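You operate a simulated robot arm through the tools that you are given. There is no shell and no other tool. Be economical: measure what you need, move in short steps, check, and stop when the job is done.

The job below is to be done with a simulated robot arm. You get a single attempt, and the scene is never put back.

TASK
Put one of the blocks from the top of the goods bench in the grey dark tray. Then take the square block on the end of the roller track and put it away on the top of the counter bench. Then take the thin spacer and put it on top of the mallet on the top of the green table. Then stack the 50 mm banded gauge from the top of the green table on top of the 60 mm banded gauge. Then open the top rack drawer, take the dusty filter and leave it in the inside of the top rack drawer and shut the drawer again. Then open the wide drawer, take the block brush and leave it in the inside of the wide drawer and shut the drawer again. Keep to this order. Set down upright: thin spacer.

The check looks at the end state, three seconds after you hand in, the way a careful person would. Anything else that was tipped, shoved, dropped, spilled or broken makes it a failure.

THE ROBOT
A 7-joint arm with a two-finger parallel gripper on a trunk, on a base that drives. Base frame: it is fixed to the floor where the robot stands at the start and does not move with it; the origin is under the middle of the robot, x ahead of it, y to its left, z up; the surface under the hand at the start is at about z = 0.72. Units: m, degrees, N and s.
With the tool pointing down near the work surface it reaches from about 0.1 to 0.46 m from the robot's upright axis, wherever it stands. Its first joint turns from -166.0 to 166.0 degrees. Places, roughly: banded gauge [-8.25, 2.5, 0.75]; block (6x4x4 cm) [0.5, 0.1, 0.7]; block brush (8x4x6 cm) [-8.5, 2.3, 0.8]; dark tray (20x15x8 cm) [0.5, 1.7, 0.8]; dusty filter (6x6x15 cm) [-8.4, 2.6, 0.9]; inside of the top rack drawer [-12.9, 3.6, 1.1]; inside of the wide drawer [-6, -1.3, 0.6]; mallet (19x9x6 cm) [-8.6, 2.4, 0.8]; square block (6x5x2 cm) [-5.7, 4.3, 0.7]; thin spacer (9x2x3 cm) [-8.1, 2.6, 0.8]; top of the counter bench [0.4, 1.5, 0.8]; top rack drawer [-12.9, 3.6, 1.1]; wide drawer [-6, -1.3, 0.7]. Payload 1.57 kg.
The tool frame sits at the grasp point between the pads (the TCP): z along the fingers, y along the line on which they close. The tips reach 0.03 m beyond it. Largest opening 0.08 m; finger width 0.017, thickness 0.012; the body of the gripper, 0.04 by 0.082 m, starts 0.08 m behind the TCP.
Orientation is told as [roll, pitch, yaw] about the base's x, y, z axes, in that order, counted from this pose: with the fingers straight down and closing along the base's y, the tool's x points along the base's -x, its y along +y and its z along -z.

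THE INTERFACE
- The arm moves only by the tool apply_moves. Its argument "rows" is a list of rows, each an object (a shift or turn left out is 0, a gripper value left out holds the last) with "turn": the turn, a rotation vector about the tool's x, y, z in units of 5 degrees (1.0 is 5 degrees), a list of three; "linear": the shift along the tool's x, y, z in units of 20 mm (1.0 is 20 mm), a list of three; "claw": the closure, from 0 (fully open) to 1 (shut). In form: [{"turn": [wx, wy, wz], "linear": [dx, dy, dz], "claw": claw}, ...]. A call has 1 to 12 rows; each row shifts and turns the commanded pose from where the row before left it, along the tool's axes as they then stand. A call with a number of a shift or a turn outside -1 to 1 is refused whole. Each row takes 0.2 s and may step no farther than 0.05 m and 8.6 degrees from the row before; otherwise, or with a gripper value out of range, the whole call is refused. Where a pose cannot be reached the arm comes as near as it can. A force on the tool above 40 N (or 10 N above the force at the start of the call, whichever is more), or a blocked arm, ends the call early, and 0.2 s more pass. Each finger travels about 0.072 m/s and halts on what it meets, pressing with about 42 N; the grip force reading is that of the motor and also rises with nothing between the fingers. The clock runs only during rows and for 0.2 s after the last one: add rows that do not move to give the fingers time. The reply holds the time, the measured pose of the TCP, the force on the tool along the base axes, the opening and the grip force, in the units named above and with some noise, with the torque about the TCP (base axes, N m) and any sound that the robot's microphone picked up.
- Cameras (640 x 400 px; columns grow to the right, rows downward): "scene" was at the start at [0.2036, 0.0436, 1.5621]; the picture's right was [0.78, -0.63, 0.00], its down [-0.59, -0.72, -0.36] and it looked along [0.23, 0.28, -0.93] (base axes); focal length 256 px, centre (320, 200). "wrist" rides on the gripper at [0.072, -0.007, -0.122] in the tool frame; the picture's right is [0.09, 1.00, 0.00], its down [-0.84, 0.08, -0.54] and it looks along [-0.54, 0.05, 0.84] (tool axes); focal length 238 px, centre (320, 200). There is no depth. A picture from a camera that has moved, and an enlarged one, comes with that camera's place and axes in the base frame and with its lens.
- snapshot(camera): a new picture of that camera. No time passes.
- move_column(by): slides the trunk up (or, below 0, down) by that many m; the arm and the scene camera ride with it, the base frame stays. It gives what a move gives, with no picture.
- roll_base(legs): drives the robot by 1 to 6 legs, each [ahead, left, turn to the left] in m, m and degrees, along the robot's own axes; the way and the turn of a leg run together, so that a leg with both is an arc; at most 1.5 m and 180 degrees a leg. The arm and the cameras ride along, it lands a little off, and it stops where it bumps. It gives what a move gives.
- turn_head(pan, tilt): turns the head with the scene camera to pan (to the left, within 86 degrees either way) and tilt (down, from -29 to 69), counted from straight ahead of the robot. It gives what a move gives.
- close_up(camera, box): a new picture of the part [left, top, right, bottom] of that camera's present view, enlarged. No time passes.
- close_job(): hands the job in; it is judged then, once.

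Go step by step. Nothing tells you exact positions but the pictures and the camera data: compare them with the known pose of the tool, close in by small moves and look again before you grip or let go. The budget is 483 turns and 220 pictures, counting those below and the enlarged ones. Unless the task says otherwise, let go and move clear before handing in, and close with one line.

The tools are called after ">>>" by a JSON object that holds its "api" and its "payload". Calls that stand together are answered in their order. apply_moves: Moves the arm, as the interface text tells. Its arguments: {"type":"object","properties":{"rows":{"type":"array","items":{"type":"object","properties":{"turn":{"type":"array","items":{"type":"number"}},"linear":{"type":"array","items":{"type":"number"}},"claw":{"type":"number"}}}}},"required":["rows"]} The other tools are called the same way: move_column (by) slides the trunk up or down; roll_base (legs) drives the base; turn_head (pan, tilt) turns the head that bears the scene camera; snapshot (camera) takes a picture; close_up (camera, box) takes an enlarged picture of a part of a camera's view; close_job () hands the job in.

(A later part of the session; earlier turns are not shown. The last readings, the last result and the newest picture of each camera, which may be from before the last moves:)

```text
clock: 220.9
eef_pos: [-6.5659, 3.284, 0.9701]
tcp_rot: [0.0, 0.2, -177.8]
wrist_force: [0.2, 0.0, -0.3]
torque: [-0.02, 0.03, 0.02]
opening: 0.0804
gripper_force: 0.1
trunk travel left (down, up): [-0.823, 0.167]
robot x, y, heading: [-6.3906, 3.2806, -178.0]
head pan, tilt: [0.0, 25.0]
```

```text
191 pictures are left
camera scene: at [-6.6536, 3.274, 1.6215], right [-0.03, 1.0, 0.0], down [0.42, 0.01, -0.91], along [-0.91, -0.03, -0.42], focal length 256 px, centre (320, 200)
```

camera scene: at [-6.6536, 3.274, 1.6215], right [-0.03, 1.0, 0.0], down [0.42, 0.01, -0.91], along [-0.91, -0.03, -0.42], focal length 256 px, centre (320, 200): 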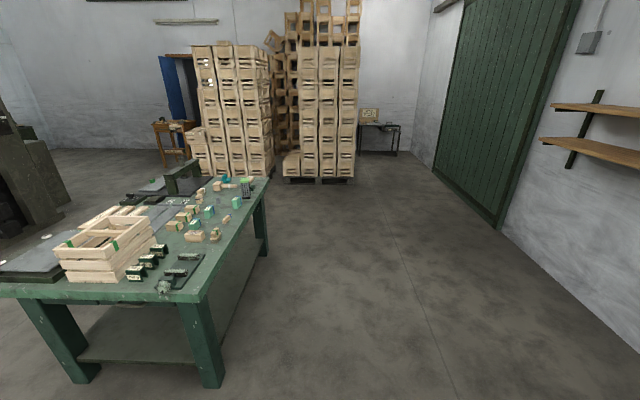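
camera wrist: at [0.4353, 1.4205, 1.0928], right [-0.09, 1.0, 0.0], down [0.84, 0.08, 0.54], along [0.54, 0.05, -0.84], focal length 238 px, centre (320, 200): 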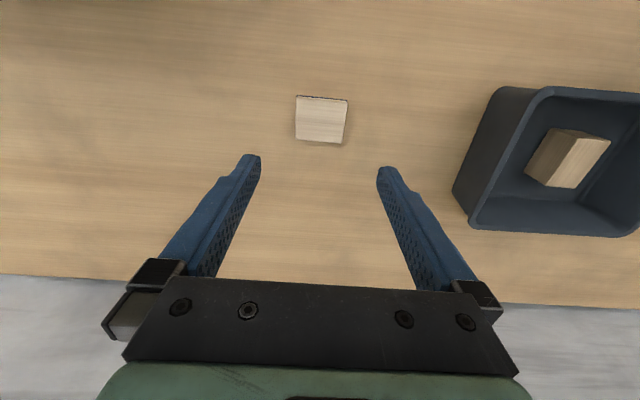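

The green table lies at x -7.5…-9.05, y up to 2.74. I'll approach from its right-hand side, facing -y.

>>> {"api": "roll_base", "payload": {"legs": [[0.93, 0, -2], [0.93, 0, 0], [0, 0, 90]]}}

>>> {"api": "turn_head", "payload": {"pan": 0, "tilt": 55}}

>>> {"api": "snapshot", "payload": {"camera": "scene"}}

```text
clock: 234.2
eef_pos: [-8.2554, 3.1047, 0.9719]
tcp_rot: [0.0, 0.3, -89.8]
wrist_force: [0.7, -0.7, 0.4]
torque: [-0.02, -0.01, 0.0]
opening: 0.0799
gripper_force: 0.1
trunk travel left (down, up): [-0.823, 0.167]
robot x, y, heading: [-8.2499, 3.2817, -90.1]
head pan, tilt: [0.0, 25.0]
```

```text
clock: 235.1
eef_pos: [-8.2554, 3.1037, 0.9714]
tcp_rot: [-0.1, 0.2, -89.8]
wrist_force: [0.4, 0.6, 0.6]
torque: [-0.03, -0.01, -0.01]
opening: 0.0799
gripper_force: 0.1
trunk travel left (down, up): [-0.823, 0.167]
robot x, y, heading: [-8.2514, 3.2825, -89.9]
head pan, tilt: [0.0, 55.0]
```

```text
190 pictures are left
camera scene: at [-8.2521, 3.0378, 1.5776], right [-1.0, 0.0, 0.0], down [0.0, 0.82, -0.57], along [0.0, -0.57, -0.82], focal length 256 px, centre (320, 200)
```

scene: 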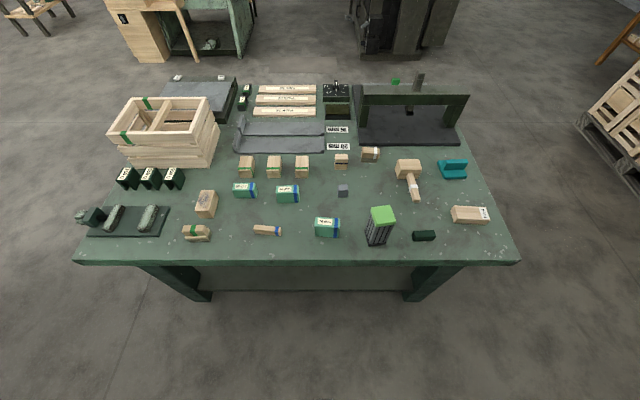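

>>> {"api": "close_up", "payload": {"camera": "scene", "box": [180, 140, 340, 240]}}

>>> {"api": "close_up", "payload": {"camera": "scene", "box": [330, 145, 500, 251]}}

```text
4.00 times, centred on (260, 190) of scene
camera zoom: at [-8.2521, 3.0378, 1.5776], right [-1.0, 0.0, 0.0], down [0.0, 0.82, -0.57], along [0.0, -0.57, -0.82], focal length 1024 px, centre (560, 240)
```

zoom: 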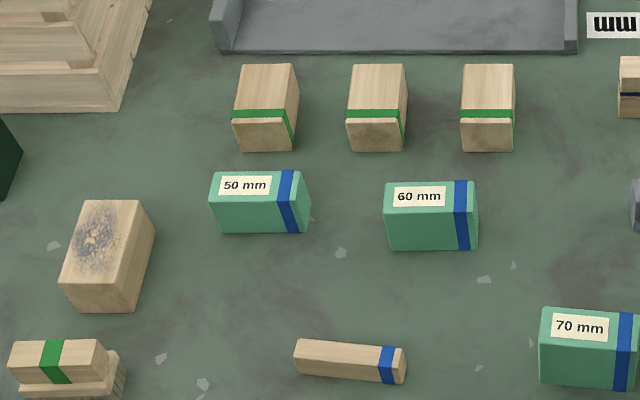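

```text
3.76 times, centred on (415, 198) of scene
camera zoom: at [-8.2521, 3.0378, 1.5776], right [-1.0, 0.0, 0.0], down [0.0, 0.82, -0.57], along [0.0, -0.57, -0.82], focal length 964 px, centre (-38, 208)
```

zoom: 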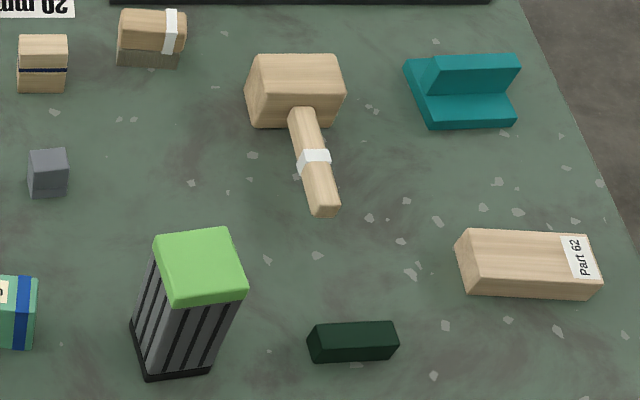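

I've identified: thin spacer (wood bar with blue band) ≈[-8.06, 2.60], 50/60 mm gauges ≈[-7.95/-8.12, 2.43], mallet ≈[-8.6, 2.4], filter, brush. Move closer to the spacer.

>>> {"api": "roll_base", "payload": {"legs": [[0.27, 0.17, 0]]}}

>>> {"api": "turn_head", "payload": {"pan": 0, "tilt": 69}}

>>> {"api": "snapshot", "payload": {"camera": "scene"}}

>>> {"api": "snapshot", "payload": {"camera": "wrist"}}

```text
clock: 237.2
eef_pos: [-8.0881, 2.84, 0.9708]
tcp_rot: [0.0, 0.2, -89.9]
wrist_force: [-0.2, -0.8, -0.3]
torque: [-0.03, 0.0, -0.02]
opening: 0.0798
gripper_force: 0.0
trunk travel left (down, up): [-0.823, 0.167]
robot x, y, heading: [-8.084, 3.0138, -90.1]
head pan, tilt: [0.0, 55.0]
```

```text
clock: 238.0
eef_pos: [-8.0896, 2.8388, 0.9728]
tcp_rot: [0.0, 0.2, -89.9]
wrist_force: [0.1, 0.1, 0.4]
torque: [-0.01, 0.04, -0.04]
opening: 0.0799
gripper_force: 0.2
trunk travel left (down, up): [-0.823, 0.167]
robot x, y, heading: [-8.084, 3.01, -90.1]
head pan, tilt: [0.0, 68.8]
```

```text
187 pictures are left
camera scene: at [-8.084, 2.788, 1.5622], right [-1.0, 0.0, 0.0], down [0.0, 0.93, -0.36], along [0.0, -0.36, -0.93], focal length 256 px, centre (320, 200)
```

scene: 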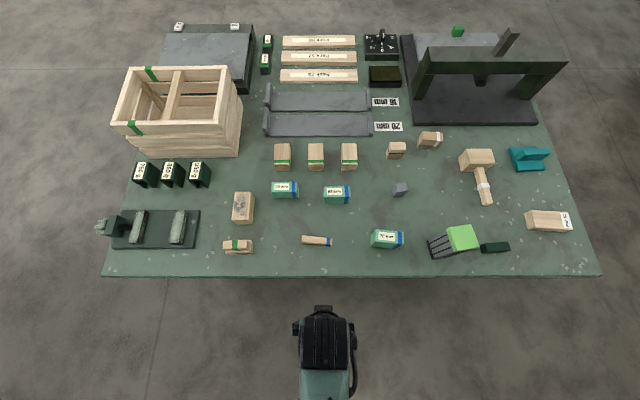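

```text
186 pictures are left
camera wrist: at [-8.0937, 2.9075, 1.0932], right [1.0, 0.09, 0.0], down [0.08, -0.84, 0.54], along [0.05, -0.54, -0.84], focal length 238 px, centre (320, 200)
```

wrist: 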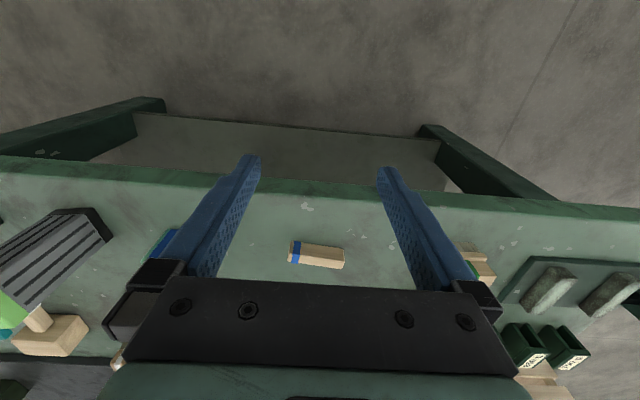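

Spacer ≈[-8.074, 2.613], long axis along x, so I need to turn the hand 90° to close across its width.

>>> {"api": "apply_moves", "payload": {"rows": [{"linear": [-1, 0.07, 0]}, {"linear": [-1, 0.07, 0]}, {"linear": [-1, 0.07, 0]}, {"linear": [-1, 0.07, 0]}, {"linear": [-1, 0.07, 0]}, {"linear": [-1, 0.07, 0]}, {"linear": [-1, 0.07, 0]}, {"linear": [-1, 0.07, 0]}, {"linear": [-1, 0.07, 0]}, {"linear": [-1, 0.07, 0]}, {"linear": [-1, 0.07, 0]}, {"linear": [-0.4, 0.07, 0]}]}}

>>> {"api": "apply_moves", "payload": {"rows": [{"turn": [0, 0, -1]}, {"turn": [0, 0, -1]}, {"turn": [0, 0, -1]}, {"turn": [0, 0, -1]}, {"turn": [0, 0, -1]}, {"turn": [0, 0, -1]}, {"turn": [0, 0, -1]}, {"turn": [0, 0, -1]}, {"turn": [0, 0, -1]}]}}

>>> {"api": "apply_moves", "payload": {"rows": [{"turn": [0, 0, -1]}, {"turn": [0, 0, -1]}, {"turn": [0, 0, -1]}, {"turn": [0, 0, -1]}, {"turn": [0, 0, -1]}, {"turn": [0, 0, -1]}, {"turn": [0, 0, -1]}, {"turn": [0, 0, -1]}, {"turn": [0, 0, -1]}]}}

>>> {"api": "snapshot", "payload": {"camera": "wrist"}}

```text
clock: 240.6
eef_pos: [-8.0713, 2.61, 0.9712]
tcp_rot: [0.0, 0.4, -89.9]
wrist_force: [0.2, -0.6, 0.2]
torque: [0.03, 0.02, -0.01]
opening: 0.0803
gripper_force: 0.1
trunk travel left (down, up): [-0.823, 0.167]
robot x, y, heading: [-8.0796, 3.0128, -89.9]
head pan, tilt: [0.0, 68.8]
```

```text
clock: 242.6
eef_pos: [-8.0707, 2.6101, 0.9682]
tcp_rot: [0.2, 0.2, -44.8]
wrist_force: [0.2, 0.2, 0.0]
torque: [-0.02, 0.02, 0.0]
opening: 0.0801
gripper_force: 0.1
trunk travel left (down, up): [-0.823, 0.167]
robot x, y, heading: [-8.0809, 3.0157, -90.1]
head pan, tilt: [0.0, 68.8]
```

```text
clock: 244.6
eef_pos: [-8.0708, 2.6099, 0.9719]
tcp_rot: [0.3, 0.0, 0.2]
wrist_force: [0.6, 0.6, 0.5]
torque: [-0.02, -0.01, 0.02]
opening: 0.0799
gripper_force: 0.0
trunk travel left (down, up): [-0.823, 0.167]
robot x, y, heading: [-8.0827, 3.0088, -90.1]
head pan, tilt: [0.0, 68.8]
```

```text
185 pictures are left
camera wrist: at [-8.1416, 2.6003, 1.0922], right [-0.1, 1.0, 0.0], down [0.84, 0.08, 0.54], along [0.54, 0.06, -0.84], focal length 238 px, centre (320, 200)
```

wrist: 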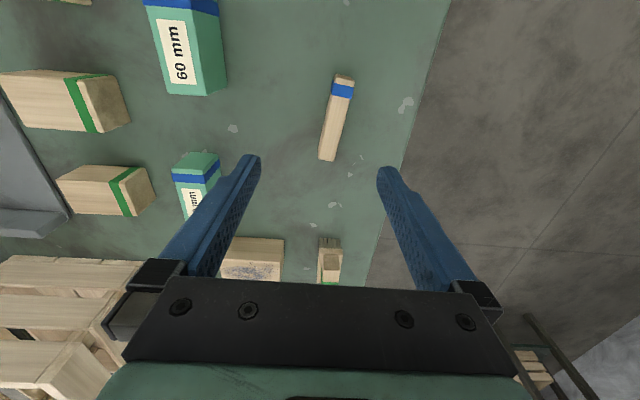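

>>> {"api": "close_up", "payload": {"camera": "wrist", "box": [290, 60, 390, 170]}}

```text
3.64 times, centred on (340, 115) of wrist
camera zoom: at [-8.1416, 2.6003, 1.0922], right [-0.1, 1.0, 0.0], down [0.84, 0.08, 0.54], along [0.54, 0.06, -0.84], focal length 867 px, centre (247, 509)
```

zoom: 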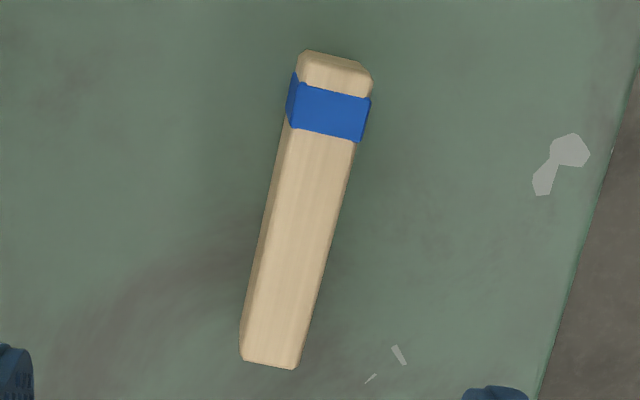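

>>> {"api": "apply_moves", "payload": {"rows": [{"linear": [-0.1, 0.9, 0.5]}, {"turn": [0, 0, 0.6], "linear": [0, 0, 1]}, {"turn": [0, 0, 0.6], "linear": [0, 0, 1]}, {"linear": [0, 0, 1]}, {"linear": [0, 0, 1]}, {"linear": [0, 0, 1]}]}}

>>> {"api": "close_up", "payload": {"camera": "wrist", "box": [230, 60, 410, 180]}}

```text
clock: 246.0
eef_pos: [-8.0686, 2.6282, 0.8605]
tcp_rot: [0.3, 0.0, -5.9]
wrist_force: [0.4, -0.6, 0.0]
torque: [0.0, -0.03, 0.0]
opening: 0.0799
gripper_force: 0.2
trunk travel left (down, up): [-0.823, 0.167]
robot x, y, heading: [-8.0817, 3.0155, -90.2]
head pan, tilt: [0.0, 68.8]
```

```text
3.33 times, centred on (320, 120) of wrist
camera zoom: at [-8.1387, 2.6261, 0.9821], right [0.01, 1.0, 0.0], down [0.84, -0.01, 0.54], along [0.54, 0.0, -0.84], focal length 794 px, centre (320, 467)
```

zoom: 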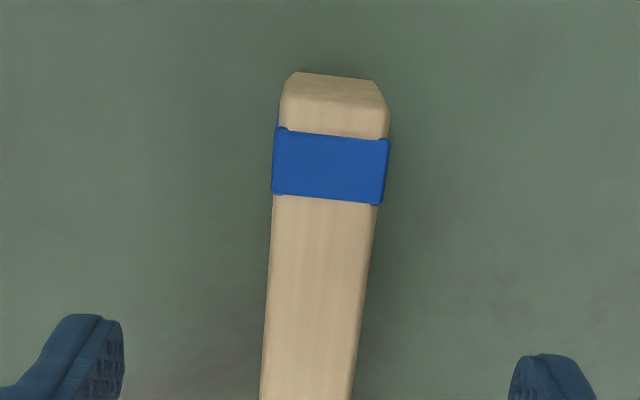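

>>> {"api": "apply_moves", "payload": {"rows": [{"linear": [0, -0.12, 0.8]}, {"linear": [0, 0, 0.8]}, {"linear": [0, 0, 0.3]}, {"linear": [0, 0, 0.2]}]}}

>>> {"api": "snapshot", "payload": {"camera": "wrist"}}

```text
clock: 246.8
eef_pos: [-8.0687, 2.6216, 0.8302]
tcp_rot: [-0.2, 0.1, -6.0]
wrist_force: [0.3, 11.6, 28.4]
torque: [1.6, -0.1, 0.02]
opening: 0.08
gripper_force: 0.1
trunk travel left (down, up): [-0.823, 0.167]
robot x, y, heading: [-8.0829, 3.0153, -90.0]
head pan, tilt: [0.0, 68.8]
stopped in row 3: the force on the tool passed its limit at 51 N (the readings are from after the stop); the commanded pose is now the measured one
```

```text
182 pictures are left
camera wrist: at [-8.1402, 2.6208, 0.9518], right [0.01, 1.0, 0.0], down [0.84, -0.01, 0.54], along [0.54, -0.01, -0.84], focal length 238 px, centre (320, 200)
```

wrist: 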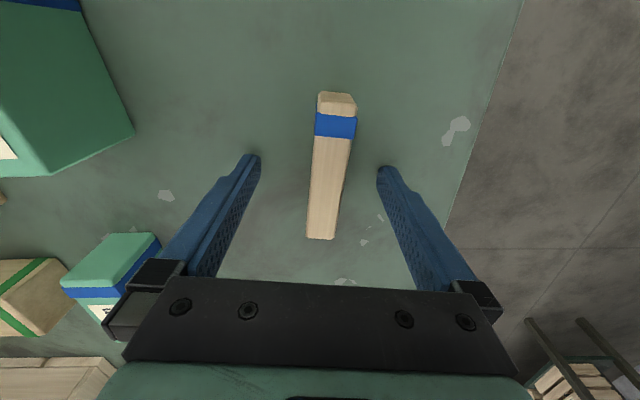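

Table surface is at z≈0.80. Lift slightly, centre and close on the spacer.

>>> {"api": "apply_moves", "payload": {"rows": [{"linear": [0, 0.1, -0.15]}, {"linear": [0, 0.1, 0]}, {"claw": 1}, {"claw": 1}, {"claw": 1}, {"claw": 1}, {"claw": 1}]}}

```text
clock: 248.4
eef_pos: [-8.0697, 2.6254, 0.8311]
tcp_rot: [-0.3, -0.1, -5.9]
wrist_force: [-0.9, 0.1, 0.3]
torque: [0.01, -0.01, 0.01]
opening: 0.0188
gripper_force: 33.7
trunk travel left (down, up): [-0.823, 0.167]
robot x, y, heading: [-8.085, 3.0094, -90.1]
head pan, tilt: [0.0, 68.8]
```

>>> {"api": "apply_moves", "payload": {"rows": [{"claw": 1}, {"linear": [0, 0, -1]}, {"linear": [0, 0, -1]}, {"linear": [0, 0, -1]}, {"linear": [0, 0, -1]}, {"linear": [0, 0, -1]}, {"linear": [0, 0, -1]}, {"linear": [0, 0, -1]}, {"linear": [0, 0, -1]}, {"linear": [0, 0, -1]}, {"linear": [0, 0, -1]}, {"linear": [0, 0, -1]}]}}

>>> {"api": "apply_moves", "payload": {"rows": [{"linear": [0, 1, 0]}, {"linear": [0, 1, 0]}, {"linear": [0, 1, 0]}, {"linear": [0, 1, 0]}, {"linear": [0, 1, 0]}, {"linear": [0, 1, 0]}, {"linear": [0, 1, 0]}, {"linear": [0, 1, 0]}]}}

>>> {"api": "roll_base", "payload": {"legs": [[0, -0.5, 0]]}}

>>> {"api": "snapshot", "payload": {"camera": "scene"}}

>>> {"api": "snapshot", "payload": {"camera": "wrist"}}

```text
clock: 251.0
eef_pos: [-8.0688, 2.6238, 1.0281]
tcp_rot: [-0.5, -0.1, -6.0]
wrist_force: [0.1, 1.0, -0.4]
torque: [0.02, 0.01, -0.03]
opening: 0.0188
gripper_force: 32.8
out of reach, approached as far as the arm can: row 11, 12
trunk travel left (down, up): [-0.823, 0.167]
robot x, y, heading: [-8.0795, 3.0157, -90.3]
head pan, tilt: [0.0, 68.8]
```

```text
clock: 252.8
eef_pos: [-8.0536, 2.7843, 1.0263]
tcp_rot: [-0.3, 0.1, -5.9]
wrist_force: [0.2, 0.4, -1.0]
torque: [-0.03, -0.02, 0.02]
opening: 0.0187
gripper_force: 33.0
out of reach, approached as far as the arm can: row 2
trunk travel left (down, up): [-0.823, 0.167]
robot x, y, heading: [-8.0809, 3.0126, -90.0]
head pan, tilt: [0.0, 68.8]
```

```text
clock: 255.8
eef_pos: [-8.5568, 2.7886, 1.0262]
tcp_rot: [-0.3, -0.1, -6.4]
wrist_force: [-0.2, -0.1, -0.3]
torque: [0.01, 0.01, -0.01]
opening: 0.0185
gripper_force: 32.5
trunk travel left (down, up): [-0.823, 0.167]
robot x, y, heading: [-8.5839, 3.0176, -90.8]
head pan, tilt: [0.0, 68.8]
```

```text
181 pictures are left
camera scene: at [-8.5882, 2.7911, 1.5621], right [-1.0, 0.01, 0.0], down [0.01, 0.93, -0.36], along [0.0, -0.36, -0.93], focal length 256 px, centre (320, 200)
```

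scene: 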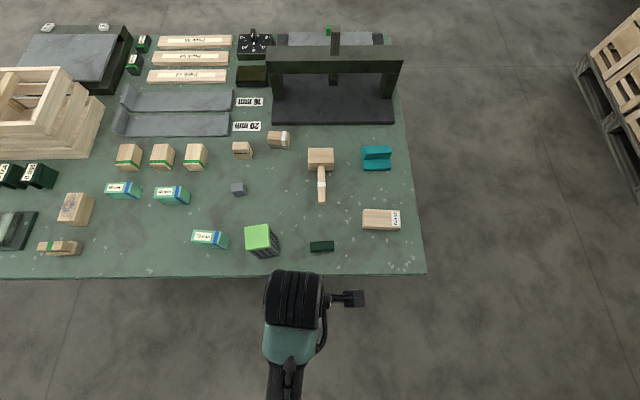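

```text
180 pictures are left
camera wrist: at [-8.6283, 2.7873, 1.1481], right [0.02, 1.0, 0.0], down [0.84, -0.01, 0.54], along [0.54, -0.01, -0.84], focal length 238 px, centre (320, 200)
```

wrist: 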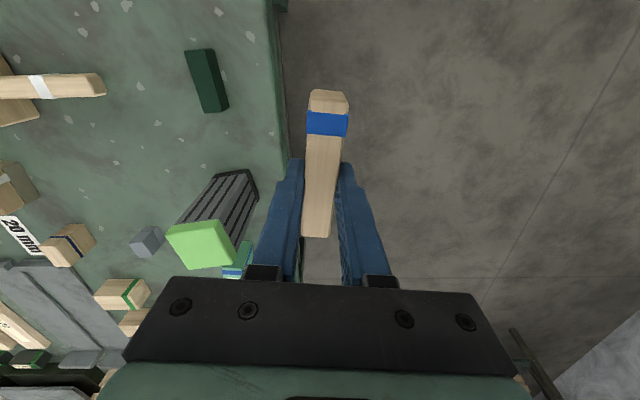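

>>> {"api": "close_up", "payload": {"camera": "scene", "box": [280, 135, 360, 210]}}

```text
5.33 times, centred on (320, 172) of scene
camera zoom: at [-8.5882, 2.7911, 1.5621], right [-1.0, 0.01, 0.0], down [0.01, 0.93, -0.36], along [0.0, -0.36, -0.93], focal length 1365 px, centre (320, 347)
```

zoom: 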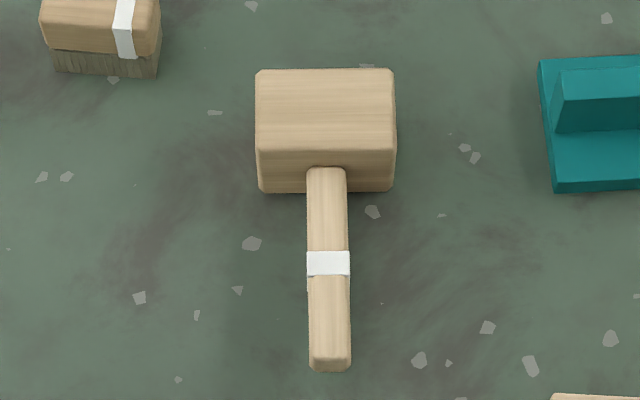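

Mallet head top centre ≈[-8.592, 2.369, 0.86]. Drive nearer, then move the spacer above it.

>>> {"api": "roll_base", "payload": {"legs": [[0.22, 0, 0.8]]}}

```text
clock: 257.4
eef_pos: [-8.5562, 2.568, 1.0257]
tcp_rot: [-0.4, -0.1, -5.7]
wrist_force: [0.0, 1.0, -0.9]
torque: [-0.02, 0.01, -0.01]
opening: 0.0186
gripper_force: 33.0
trunk travel left (down, up): [-0.823, 0.167]
robot x, y, heading: [-8.5872, 2.7983, -90.0]
head pan, tilt: [0.0, 68.8]
```

>>> {"api": "apply_moves", "payload": {"rows": [{"linear": [0.08, -1, 0]}, {"linear": [0.08, -1, 0]}, {"linear": [0.08, -1, 0]}, {"linear": [0.08, -1, 0]}, {"linear": [0.08, -1, 0]}, {"linear": [0.08, -1, 0]}, {"linear": [0.08, -1, 0]}, {"linear": [0.08, -1, 0]}, {"linear": [0.08, -1, 0]}, {"linear": [0.08, -1.05, 0]}, {"turn": [0, 0, -0.57]}, {"turn": [0, 0, -0.57]}]}}

>>> {"api": "snapshot", "payload": {"camera": "wrist"}}

>>> {"api": "snapshot", "payload": {"camera": "scene"}}

```text
refused: -1.05 is not a number from -1 to 1
```

```text
178 pictures are left
camera wrist: at [-8.6263, 2.567, 1.1481], right [0.01, 1.0, 0.0], down [0.84, 0.0, 0.54], along [0.54, -0.01, -0.84], focal length 238 px, centre (320, 200)
```

wrist: 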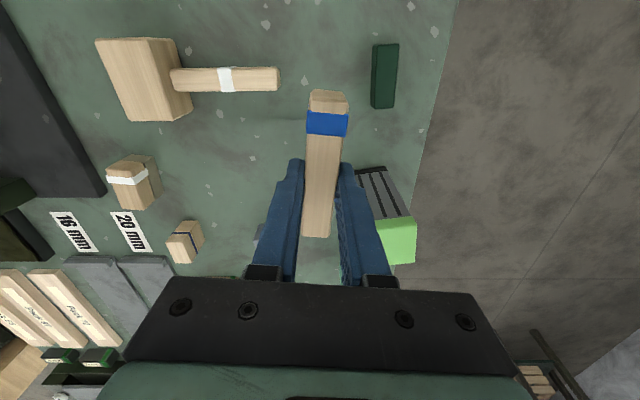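

```text
177 pictures are left
camera scene: at [-8.5862, 2.5714, 1.5621], right [-1.0, 0.0, 0.0], down [0.0, 0.93, -0.36], along [0.0, -0.36, -0.93], focal length 256 px, centre (320, 200)
```

scene: 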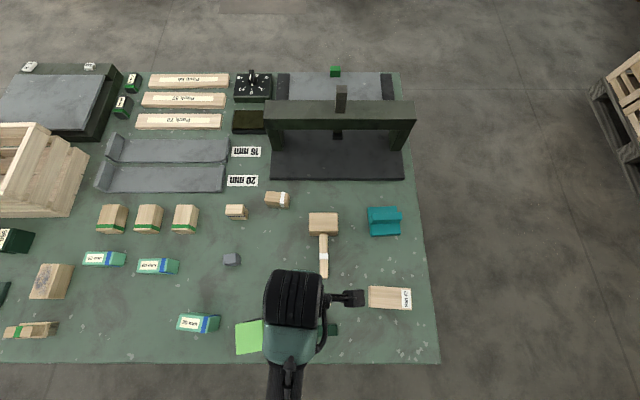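

>>> {"api": "apply_moves", "payload": {"rows": [{"linear": [0.08, -1, 0]}, {"linear": [0.08, -1, 0]}, {"linear": [0.08, -1, 0]}, {"linear": [0.08, -1, 0]}, {"linear": [0.08, -1, 0]}, {"linear": [0.08, -1, 0]}, {"linear": [0.08, -1, 0]}, {"linear": [0.08, -1, 0]}, {"linear": [0.08, -1, 0]}, {"linear": [0.08, -1, 0]}, {"turn": [0, 0, -0.57]}, {"turn": [0, 0, -0.57]}]}}

>>> {"api": "snapshot", "payload": {"camera": "wrist"}}

>>> {"api": "snapshot", "payload": {"camera": "scene"}}

```text
clock: 260.0
eef_pos: [-8.5916, 2.3706, 1.0279]
tcp_rot: [-0.3, 0.0, 0.1]
wrist_force: [-0.4, 0.5, 0.6]
torque: [-0.03, -0.01, 0.01]
opening: 0.0188
gripper_force: 32.7
trunk travel left (down, up): [-0.823, 0.167]
robot x, y, heading: [-8.5838, 2.7963, -89.6]
head pan, tilt: [0.0, 68.8]
```

```text
176 pictures are left
camera wrist: at [-8.662, 2.3623, 1.1495], right [-0.09, 1.0, 0.0], down [0.84, 0.08, 0.54], along [0.54, 0.05, -0.84], focal length 238 px, centre (320, 200)
```

wrist: 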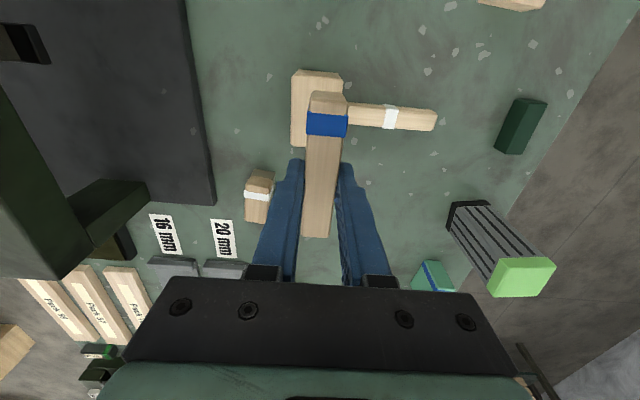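

```text
175 pictures are left
camera scene: at [-8.5861, 2.5711, 1.5621], right [-1.0, 0.0, 0.0], down [0.0, 0.93, -0.36], along [0.0, -0.36, -0.93], focal length 256 px, centre (320, 200)
```

scene: 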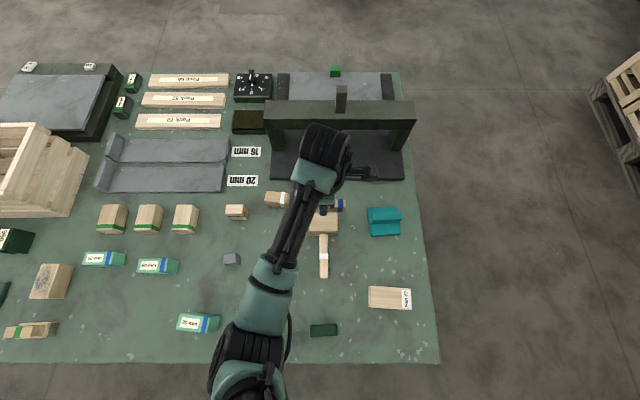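

>>> {"api": "apply_moves", "payload": {"rows": [{"linear": [0, -0.3, 1]}, {"linear": [0, 0, 1]}, {"linear": [0, 0, 1]}, {"linear": [0, 0, 1]}, {"linear": [0, 0, 1]}, {"linear": [0, 0, 1]}]}}

>>> {"api": "close_up", "payload": {"camera": "wrist", "box": [220, 40, 440, 240]}}

```text
clock: 261.4
eef_pos: [-8.5917, 2.3649, 0.9065]
tcp_rot: [-0.4, 0.0, 0.0]
wrist_force: [0.5, -0.2, 0.1]
torque: [-0.03, -0.01, -0.02]
opening: 0.0187
gripper_force: 33.4
trunk travel left (down, up): [-0.823, 0.167]
robot x, y, heading: [-8.5874, 2.795, -89.8]
head pan, tilt: [0.0, 68.8]
```

```text
2.00 times, centred on (330, 140) of wrist
camera zoom: at [-8.6611, 2.3562, 1.0286], right [-0.09, 1.0, 0.0], down [0.84, 0.08, 0.54], along [0.54, 0.05, -0.84], focal length 477 px, centre (300, 320)
```

zoom: 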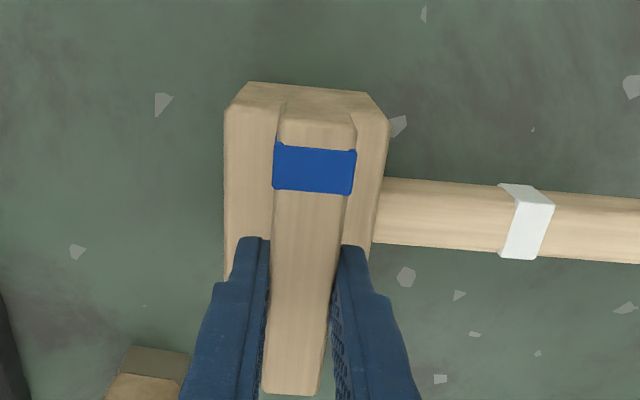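

>>> {"api": "apply_moves", "payload": {"rows": [{"linear": [0, -0.1, 0.4]}, {"linear": [0, 0, 0.15]}, {"linear": [0, 0, 0.15]}, {"linear": [0, 0, 0.15]}]}}

```text
clock: 262.4
eef_pos: [-8.5911, 2.3617, 0.8895]
tcp_rot: [-0.4, 0.0, 0.0]
wrist_force: [0.1, -0.7, 0.1]
torque: [0.02, 0.0, -0.01]
opening: 0.0188
gripper_force: 32.7
trunk travel left (down, up): [-0.823, 0.167]
robot x, y, heading: [-8.5838, 2.7914, -89.9]
head pan, tilt: [0.0, 68.8]
```

>>> {"api": "apply_moves", "payload": {"rows": [{"linear": [0, 0, 0.12]}, {"linear": [0, 0, 0.12]}]}}

>>> {"api": "close_up", "payload": {"camera": "wrist", "box": [220, 40, 440, 240]}}

```text
clock: 263.0
eef_pos: [-8.5916, 2.3628, 0.8879]
tcp_rot: [-0.6, -0.1, 0.0]
wrist_force: [1.0, 3.4, 33.1]
torque: [0.32, 0.05, -0.02]
opening: 0.0189
gripper_force: 33.3
trunk travel left (down, up): [-0.823, 0.167]
robot x, y, heading: [-8.5835, 2.7975, -90.1]
head pan, tilt: [0.0, 68.8]
```

```text
2.00 times, centred on (330, 140) of wrist
camera zoom: at [-8.6617, 2.3546, 1.01], right [-0.09, 1.0, -0.01], down [0.84, 0.08, 0.54], along [0.54, 0.04, -0.84], focal length 477 px, centre (300, 320)
```

zoom: 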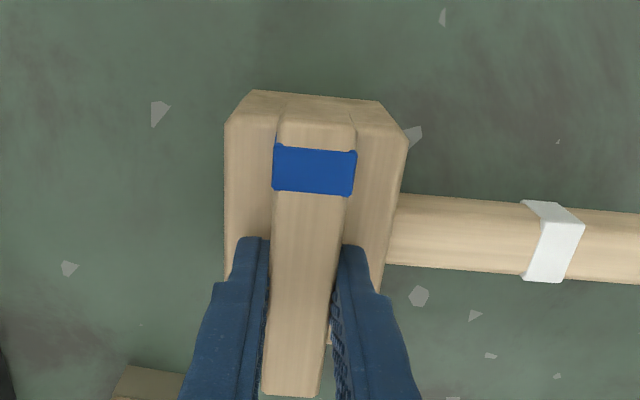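

Contact made, centred. Ease off, open modestly and lift.

>>> {"api": "apply_moves", "payload": {"rows": [{"linear": [0, 0, -0.1]}, {"claw": 0.7}, {"claw": 0.5}, {"claw": 0.5}, {"linear": [0, 0, -0.5]}, {"linear": [0, 0, -1]}, {"linear": [0, 0, -1]}, {"linear": [0, 0, -1]}, {"linear": [0, 0, -1]}, {"linear": [0, 0, -1]}]}}

>>> {"api": "snapshot", "payload": {"camera": "wrist"}}

```text
clock: 265.2
eef_pos: [-8.589, 2.362, 0.9967]
tcp_rot: [-0.3, -0.1, 0.0]
wrist_force: [0.1, 0.0, -0.7]
torque: [0.02, 0.02, -0.02]
opening: 0.0401
gripper_force: 0.0
trunk travel left (down, up): [-0.823, 0.167]
robot x, y, heading: [-8.5837, 2.7952, -90.0]
head pan, tilt: [0.0, 68.8]
```

```text
172 pictures are left
camera wrist: at [-8.6602, 2.3537, 1.1194], right [-0.09, 1.0, 0.0], down [0.84, 0.08, 0.54], along [0.54, 0.05, -0.84], focal length 238 px, centre (320, 200)
```

wrist: 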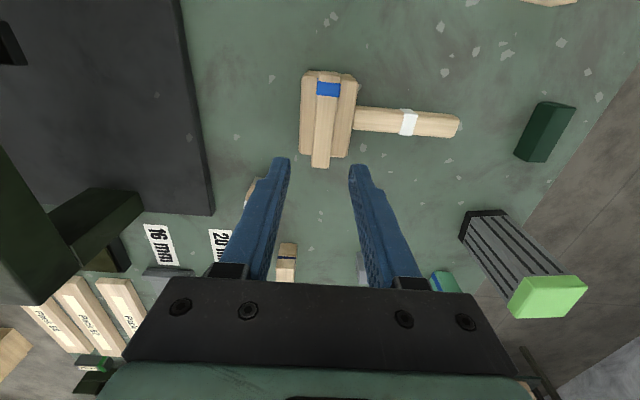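

Spacer rests on the mallet head. Now move round to the gauges: back off first to clear the tall filter.

>>> {"api": "roll_base", "payload": {"legs": [[-0.44, 0, 0], [0, 0.55, 0]]}}

>>> {"api": "snapshot", "payload": {"camera": "scene"}}

>>> {"api": "close_up", "payload": {"camera": "scene", "box": [230, 80, 430, 205]}}

```text
clock: 270.6
eef_pos: [-8.0445, 2.8006, 0.9976]
tcp_rot: [-0.3, 0.0, 0.2]
wrist_force: [-0.9, 0.1, 0.3]
torque: [0.01, 0.01, -0.04]
opening: 0.0402
gripper_force: 0.1
trunk travel left (down, up): [-0.823, 0.167]
robot x, y, heading: [-8.0409, 3.2354, -89.7]
head pan, tilt: [0.0, 68.8]
```

```text
171 pictures are left
camera scene: at [-8.0412, 3.01, 1.5621], right [-1.0, -0.01, 0.0], down [0.0, 0.93, -0.36], along [0.0, -0.36, -0.93], focal length 256 px, centre (320, 200)
```

scene: 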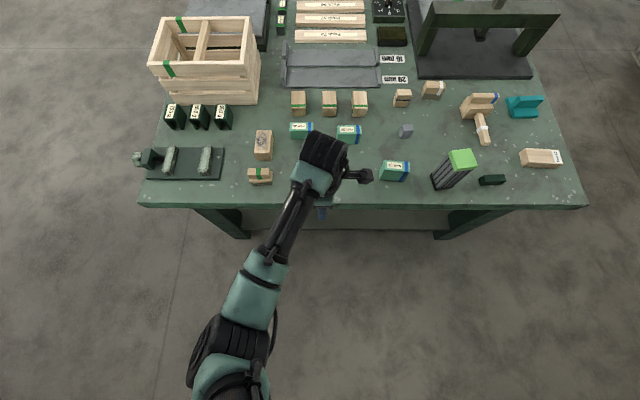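

```text
3.20 times, centred on (330, 142) of scene
camera zoom: at [-8.0412, 3.01, 1.5621], right [-1.0, -0.01, 0.0], down [0.0, 0.93, -0.36], along [0.0, -0.36, -0.93], focal length 819 px, centre (288, 384)
```

zoom: 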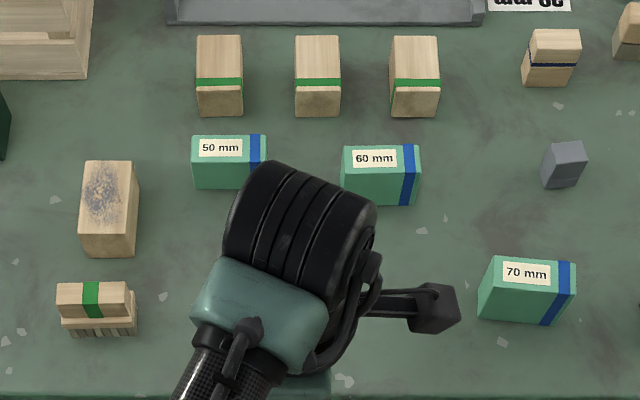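

Gauge 50 ≈[-7.98, 2.47], gauge 60 ≈[-8.136, 2.49]. Position the hand above the 50 mm gauge.

>>> {"api": "roll_base", "payload": {"legs": [[0.33, 0.06, 0]]}}

>>> {"api": "apply_moves", "payload": {"rows": [{"claw": 0}, {"claw": 0}, {"claw": 0}]}}

>>> {"api": "snapshot", "payload": {"camera": "wrist"}}

>>> {"api": "snapshot", "payload": {"camera": "scene"}}

```text
clock: 272.9
eef_pos: [-7.9794, 2.473, 0.9982]
tcp_rot: [-0.4, 0.0, 0.5]
wrist_force: [0.0, -0.9, 0.2]
torque: [0.0, 0.0, 0.01]
opening: 0.0401
gripper_force: 0.0
trunk travel left (down, up): [-0.823, 0.167]
robot x, y, heading: [-7.981, 2.9105, -89.4]
head pan, tilt: [0.0, 68.8]
```

```text
clock: 273.6
eef_pos: [-7.9794, 2.4736, 0.9971]
tcp_rot: [-0.3, -0.2, 0.5]
wrist_force: [0.2, 1.1, 0.1]
torque: [-0.04, -0.04, 0.0]
opening: 0.0799
gripper_force: 0.0
trunk travel left (down, up): [-0.823, 0.167]
robot x, y, heading: [-7.9783, 2.9106, -89.5]
head pan, tilt: [0.0, 68.8]
```

```text
169 pictures are left
camera wrist: at [-8.0503, 2.4641, 1.1192], right [-0.1, 0.99, -0.01], down [0.84, 0.09, 0.54], along [0.54, 0.05, -0.84], focal length 238 px, centre (320, 200)
```

wrist: 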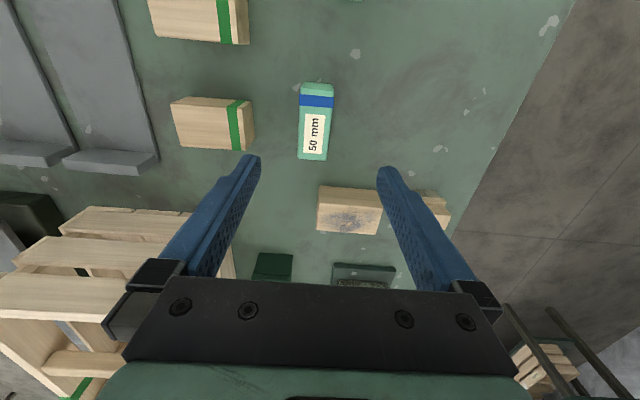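

```text
168 pictures are left
camera scene: at [-7.9782, 2.6826, 1.5622], right [-1.0, -0.01, 0.0], down [-0.01, 0.93, -0.36], along [0.0, -0.36, -0.93], focal length 256 px, centre (320, 200)
```

scene: 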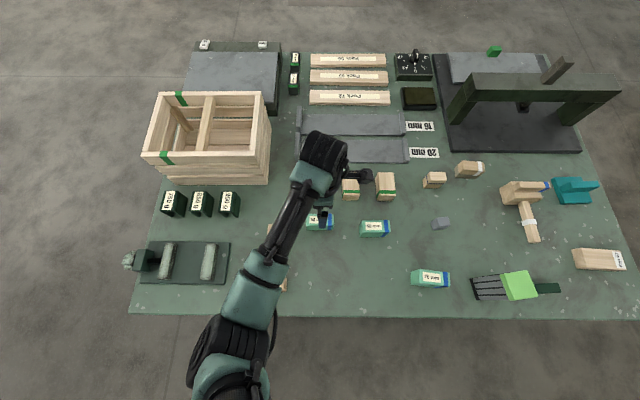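

>>> {"api": "apply_moves", "payload": {"rows": [{"linear": [-0.4, -0.45, 1]}, {"linear": [0, 0, 1]}, {"linear": [0, 0, 1]}, {"linear": [0, 0, 1]}, {"linear": [0, 0, 1]}, {"linear": [0, 0, 1]}]}}

>>> {"api": "snapshot", "payload": {"camera": "wrist"}}

```text
clock: 275.1
eef_pos: [-7.9731, 2.4619, 0.8763]
tcp_rot: [-0.2, 0.1, 0.5]
wrist_force: [-0.6, 0.2, 0.6]
torque: [-0.01, -0.01, 0.0]
opening: 0.0802
gripper_force: 0.0
trunk travel left (down, up): [-0.823, 0.167]
robot x, y, heading: [-7.9792, 2.9089, -89.4]
head pan, tilt: [0.0, 68.8]
```

```text
167 pictures are left
camera wrist: at [-8.043, 2.4539, 0.9981], right [-0.1, 0.99, -0.01], down [0.84, 0.09, 0.54], along [0.54, 0.05, -0.84], focal length 238 px, centre (320, 200)
```

wrist: 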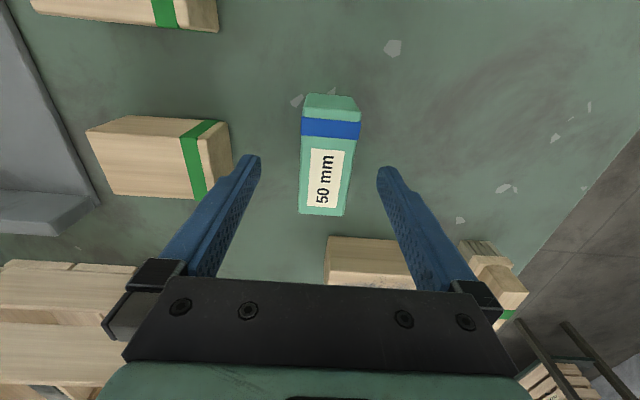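

>>> {"api": "apply_moves", "payload": {"rows": [{"linear": [0, 0.15, 1]}, {"linear": [0, 0, 0.85]}, {"claw": 1}, {"claw": 1}, {"claw": 1}, {"claw": 1}, {"claw": 1}]}}

```text
clock: 276.6
eef_pos: [-7.9713, 2.4661, 0.8398]
tcp_rot: [-0.3, -0.1, 0.5]
wrist_force: [-1.3, 2.5, 0.6]
torque: [0.12, 0.11, -0.06]
opening: 0.036
gripper_force: 41.9
trunk travel left (down, up): [-0.823, 0.167]
robot x, y, heading: [-7.9818, 2.9093, -89.4]
head pan, tilt: [0.0, 68.8]
```

>>> {"api": "apply_moves", "payload": {"rows": [{"linear": [0, 0, -1]}, {"linear": [0, 0, -1]}, {"linear": [0, 0, -1]}, {"linear": [0, 0, -1]}, {"linear": [0, 0, -1]}, {"linear": [0, 0, -1]}, {"linear": [0, 0, -1]}]}}

>>> {"api": "snapshot", "payload": {"camera": "wrist"}}

>>> {"api": "close_up", "payload": {"camera": "scene", "box": [340, 200, 460, 300]}}

```text
clock: 278.2
eef_pos: [-7.971, 2.4665, 0.9816]
tcp_rot: [-0.2, -0.1, 0.6]
wrist_force: [-1.1, -0.3, -4.0]
torque: [-0.02, -0.05, -0.01]
opening: 0.0357
gripper_force: 41.6
trunk travel left (down, up): [-0.823, 0.167]
robot x, y, heading: [-7.9823, 2.9097, -89.3]
head pan, tilt: [0.0, 68.8]
```

```text
166 pictures are left
camera wrist: at [-8.0414, 2.4572, 1.103], right [-0.1, 0.99, 0.0], down [0.84, 0.09, 0.54], along [0.54, 0.05, -0.84], focal length 238 px, centre (320, 200)
```

wrist: 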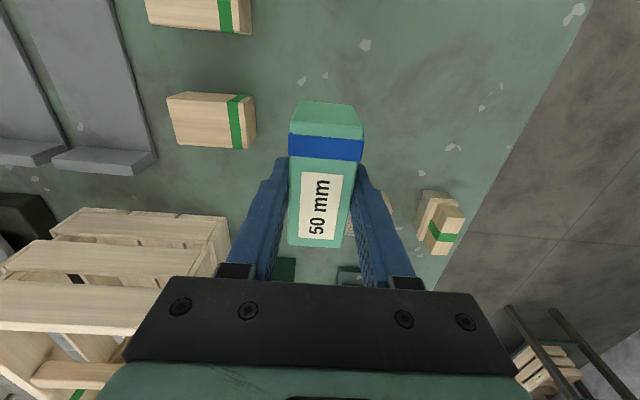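

```text
4.00 times, centred on (400, 250) of scene
camera zoom: at [-7.9781, 2.6822, 1.562], right [-1.0, -0.01, 0.0], down [-0.01, 0.93, -0.36], along [0.0, -0.36, -0.93], focal length 1024 px, centre (0, 0)
```

zoom: 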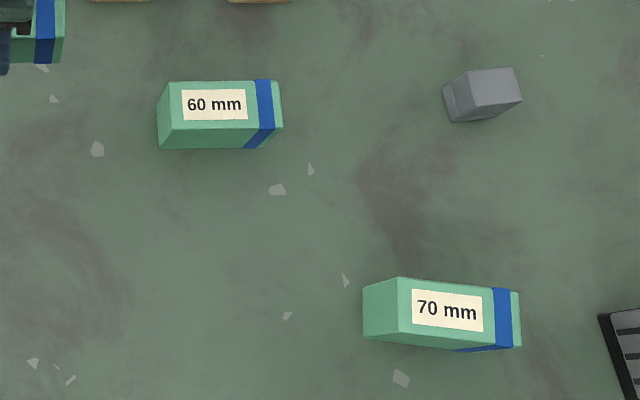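

>>> {"api": "apply_moves", "payload": {"rows": [{"linear": [0.932, 0.1155, 0]}, {"linear": [0.932, 0.1155, 0]}, {"linear": [0.932, 0.1155, 0]}, {"linear": [0.932, 0.1155, 0]}, {"linear": [0.932, 0.1155, 0]}, {"linear": [0.932, 0.1155, 0]}, {"linear": [0.932, 0.1155, 0]}, {"linear": [0.932, 0.1155, 0]}, {"linear": [0.932, 0.1155, 0]}]}}

>>> {"api": "snapshot", "payload": {"camera": "wrist"}}

>>> {"api": "snapshot", "payload": {"camera": "scene"}}

```text
clock: 280.2
eef_pos: [-8.1399, 2.4858, 0.9803]
tcp_rot: [-0.3, -0.1, 0.6]
wrist_force: [-0.3, -1.0, -3.4]
torque: [0.0, 0.01, 0.0]
opening: 0.0356
gripper_force: 41.8
trunk travel left (down, up): [-0.823, 0.167]
robot x, y, heading: [-7.9812, 2.9117, -89.2]
head pan, tilt: [0.0, 68.8]
```

```text
164 pictures are left
camera wrist: at [-8.2103, 2.4771, 1.1021], right [-0.1, 0.99, 0.0], down [0.84, 0.09, 0.54], along [0.54, 0.05, -0.84], focal length 238 px, centre (320, 200)
```

wrist: 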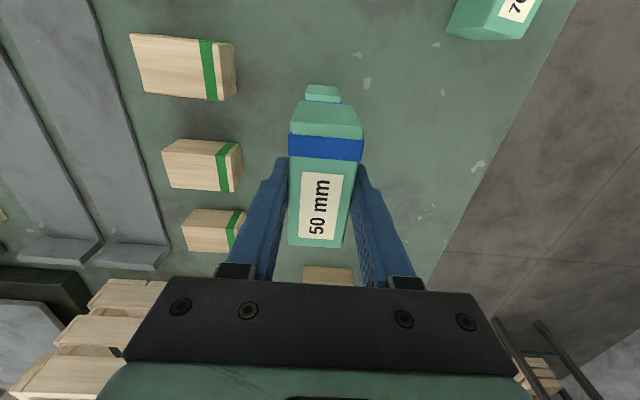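

```text
163 pictures are left
camera scene: at [-7.9787, 2.682, 1.562], right [-1.0, -0.01, 0.0], down [-0.01, 0.93, -0.36], along [0.0, -0.36, -0.93], focal length 256 px, centre (320, 200)
```

scene: 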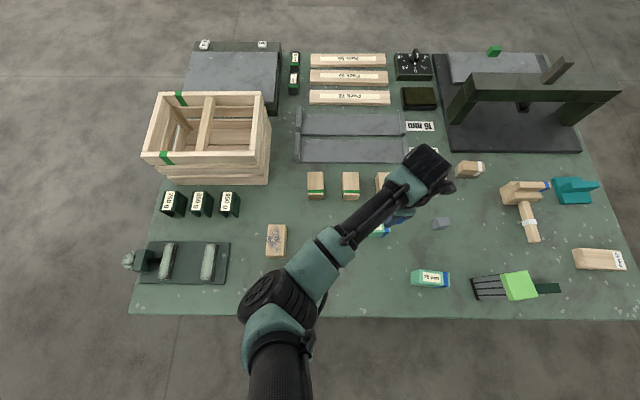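

>>> {"api": "apply_moves", "payload": {"rows": [{"linear": [0, 0, 1]}, {"linear": [0, 0, 1]}, {"linear": [0, 0, 1]}, {"linear": [0, 0, 0.7]}]}}

>>> {"api": "snapshot", "payload": {"camera": "wrist"}}

```text
clock: 281.2
eef_pos: [-8.1398, 2.485, 0.9046]
tcp_rot: [-0.2, -0.1, 0.5]
wrist_force: [0.2, 0.5, -3.4]
torque: [0.0, 0.0, 0.01]
opening: 0.036
gripper_force: 42.0
trunk travel left (down, up): [-0.823, 0.167]
robot x, y, heading: [-7.9815, 2.9096, -89.4]
head pan, tilt: [0.0, 68.8]
```

```text
162 pictures are left
camera wrist: at [-8.2103, 2.4761, 1.0276], right [-0.1, 0.99, 0.0], down [0.84, 0.09, 0.54], along [0.54, 0.05, -0.84], focal length 238 px, centre (320, 200)
```

wrist: 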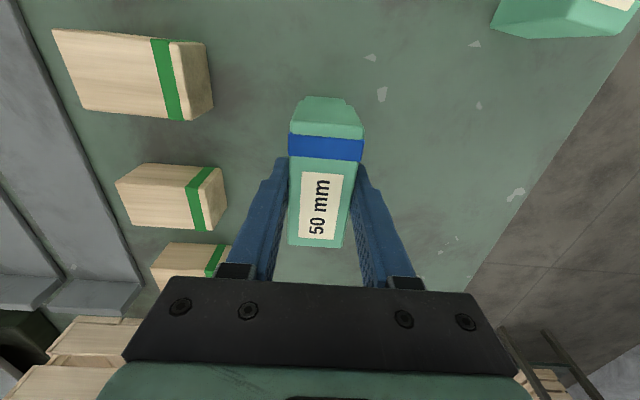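

>>> {"api": "close_up", "payload": {"camera": "wrist", "box": [270, 70, 390, 145]}}

>>> {"api": "close_up", "payload": {"camera": "scene", "box": [340, 180, 460, 255]}}

```text
5.33 times, centred on (330, 108) of wrist
camera zoom: at [-8.2103, 2.4761, 1.0276], right [-0.1, 0.99, 0.0], down [0.84, 0.09, 0.54], along [0.54, 0.05, -0.84], focal length 1271 px, centre (267, 693)
```

zoom: 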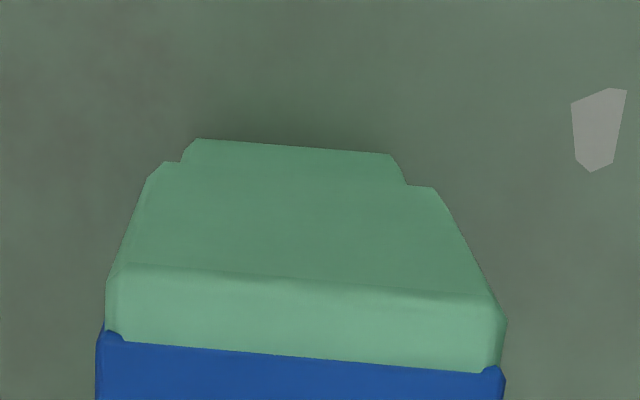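

```text
5.33 times, centred on (400, 218) of scene
camera zoom: at [-7.9784, 2.682, 1.562], right [-1.0, -0.01, 0.0], down [-0.01, 0.93, -0.36], along [0.0, -0.36, -0.93], focal length 1365 px, centre (-107, 107)
```

zoom: 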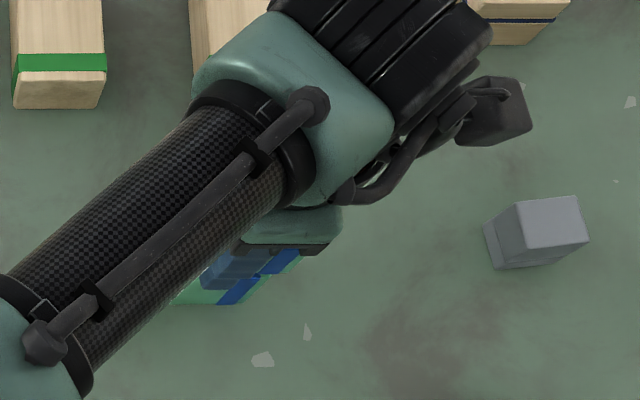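

Alignment is within ~2 mm. Lower gently until contact.

>>> {"api": "apply_moves", "payload": {"rows": [{"linear": [-0.15, 0, 0.2]}, {"linear": [0, 0, 0.15]}, {"linear": [0, 0, 0.15]}, {"linear": [0, 0, 0.1]}]}}

```text
clock: 282.2
eef_pos: [-8.1364, 2.4845, 0.897]
tcp_rot: [-0.7, 0.2, 0.5]
wrist_force: [1.7, 0.9, 33.4]
torque: [0.62, 0.2, -0.02]
opening: 0.0357
gripper_force: 41.5
trunk travel left (down, up): [-0.823, 0.167]
robot x, y, heading: [-7.977, 2.9073, -89.5]
head pan, tilt: [0.0, 68.8]
```

>>> {"api": "apply_moves", "payload": {"rows": [{"linear": [0, 0, -0.2]}, {"claw": 0.5}, {"claw": 0.35}, {"claw": 0.3}, {"claw": 0.3}, {"linear": [0, 0, -0.5]}, {"linear": [0, 0, -1]}, {"linear": [0, 0, -1]}, {"linear": [0, 0, -1]}, {"linear": [0, 0, -1]}]}}

>>> {"api": "snapshot", "payload": {"camera": "wrist"}}

```text
clock: 284.4
eef_pos: [-8.1359, 2.4855, 0.9887]
tcp_rot: [-0.3, -0.1, 0.5]
wrist_force: [-0.3, 0.3, 0.2]
torque: [0.01, 0.0, 0.0]
opening: 0.0559
gripper_force: 0.0
trunk travel left (down, up): [-0.823, 0.167]
robot x, y, heading: [-7.9809, 2.9095, -89.6]
head pan, tilt: [0.0, 68.8]
```

```text
159 pictures are left
camera wrist: at [-8.2067, 2.4771, 1.11], right [-0.1, 0.99, -0.01], down [0.84, 0.09, 0.54], along [0.54, 0.05, -0.84], focal length 238 px, centre (320, 200)
```

wrist: 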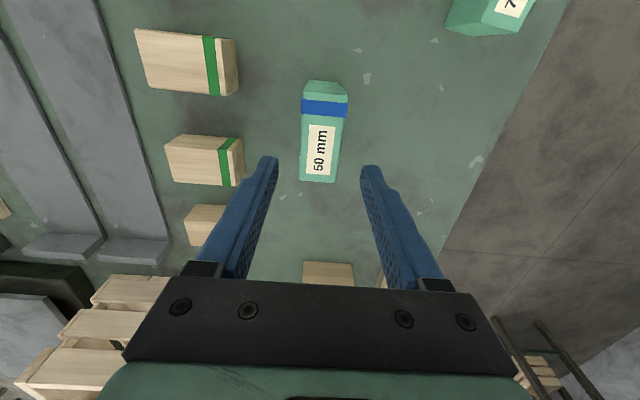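

Gauges stacked. Now back off and go look at the rack drawer further along (-12.9, 3.6).

>>> {"api": "roll_base", "payload": {"legs": [[-0.36, 0, 0], [0, 0, -90]]}}

>>> {"api": "turn_head", "payload": {"pan": 0, "tilt": 20}}

>>> {"api": "snapshot", "payload": {"camera": "scene"}}

```text
clock: 290.6
eef_pos: [-8.4101, 3.4191, 0.9884]
tcp_rot: [-0.3, -0.1, -87.8]
wrist_force: [-0.6, 0.3, 0.5]
torque: [0.04, 0.03, 0.02]
opening: 0.0561
gripper_force: 0.1
trunk travel left (down, up): [-0.823, 0.167]
robot x, y, heading: [-7.9851, 3.2751, -177.7]
head pan, tilt: [0.0, 68.8]
```

```text
clock: 291.7
eef_pos: [-8.4102, 3.4185, 0.9883]
tcp_rot: [-0.3, -0.1, -87.8]
wrist_force: [-0.3, 0.7, -0.1]
torque: [-0.01, 0.02, -0.04]
opening: 0.0559
gripper_force: 0.0
trunk travel left (down, up): [-0.823, 0.167]
robot x, y, heading: [-7.985, 3.2722, -177.6]
head pan, tilt: [0.0, 20.0]
```

```text
158 pictures are left
camera scene: at [-8.2477, 3.2635, 1.6296], right [-0.04, 1.0, 0.0], down [0.34, 0.01, -0.94], along [-0.94, -0.04, -0.34], focal length 256 px, centre (320, 200)
```

scene: 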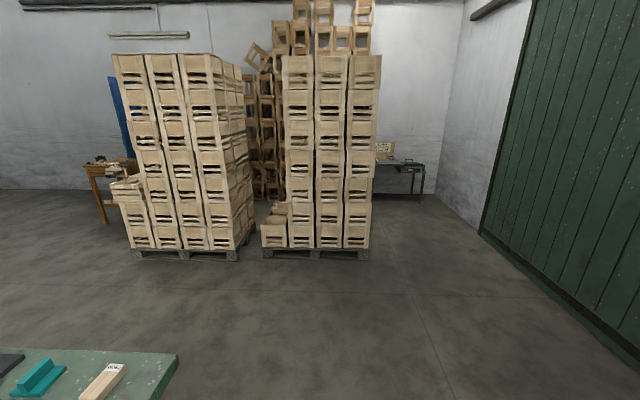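

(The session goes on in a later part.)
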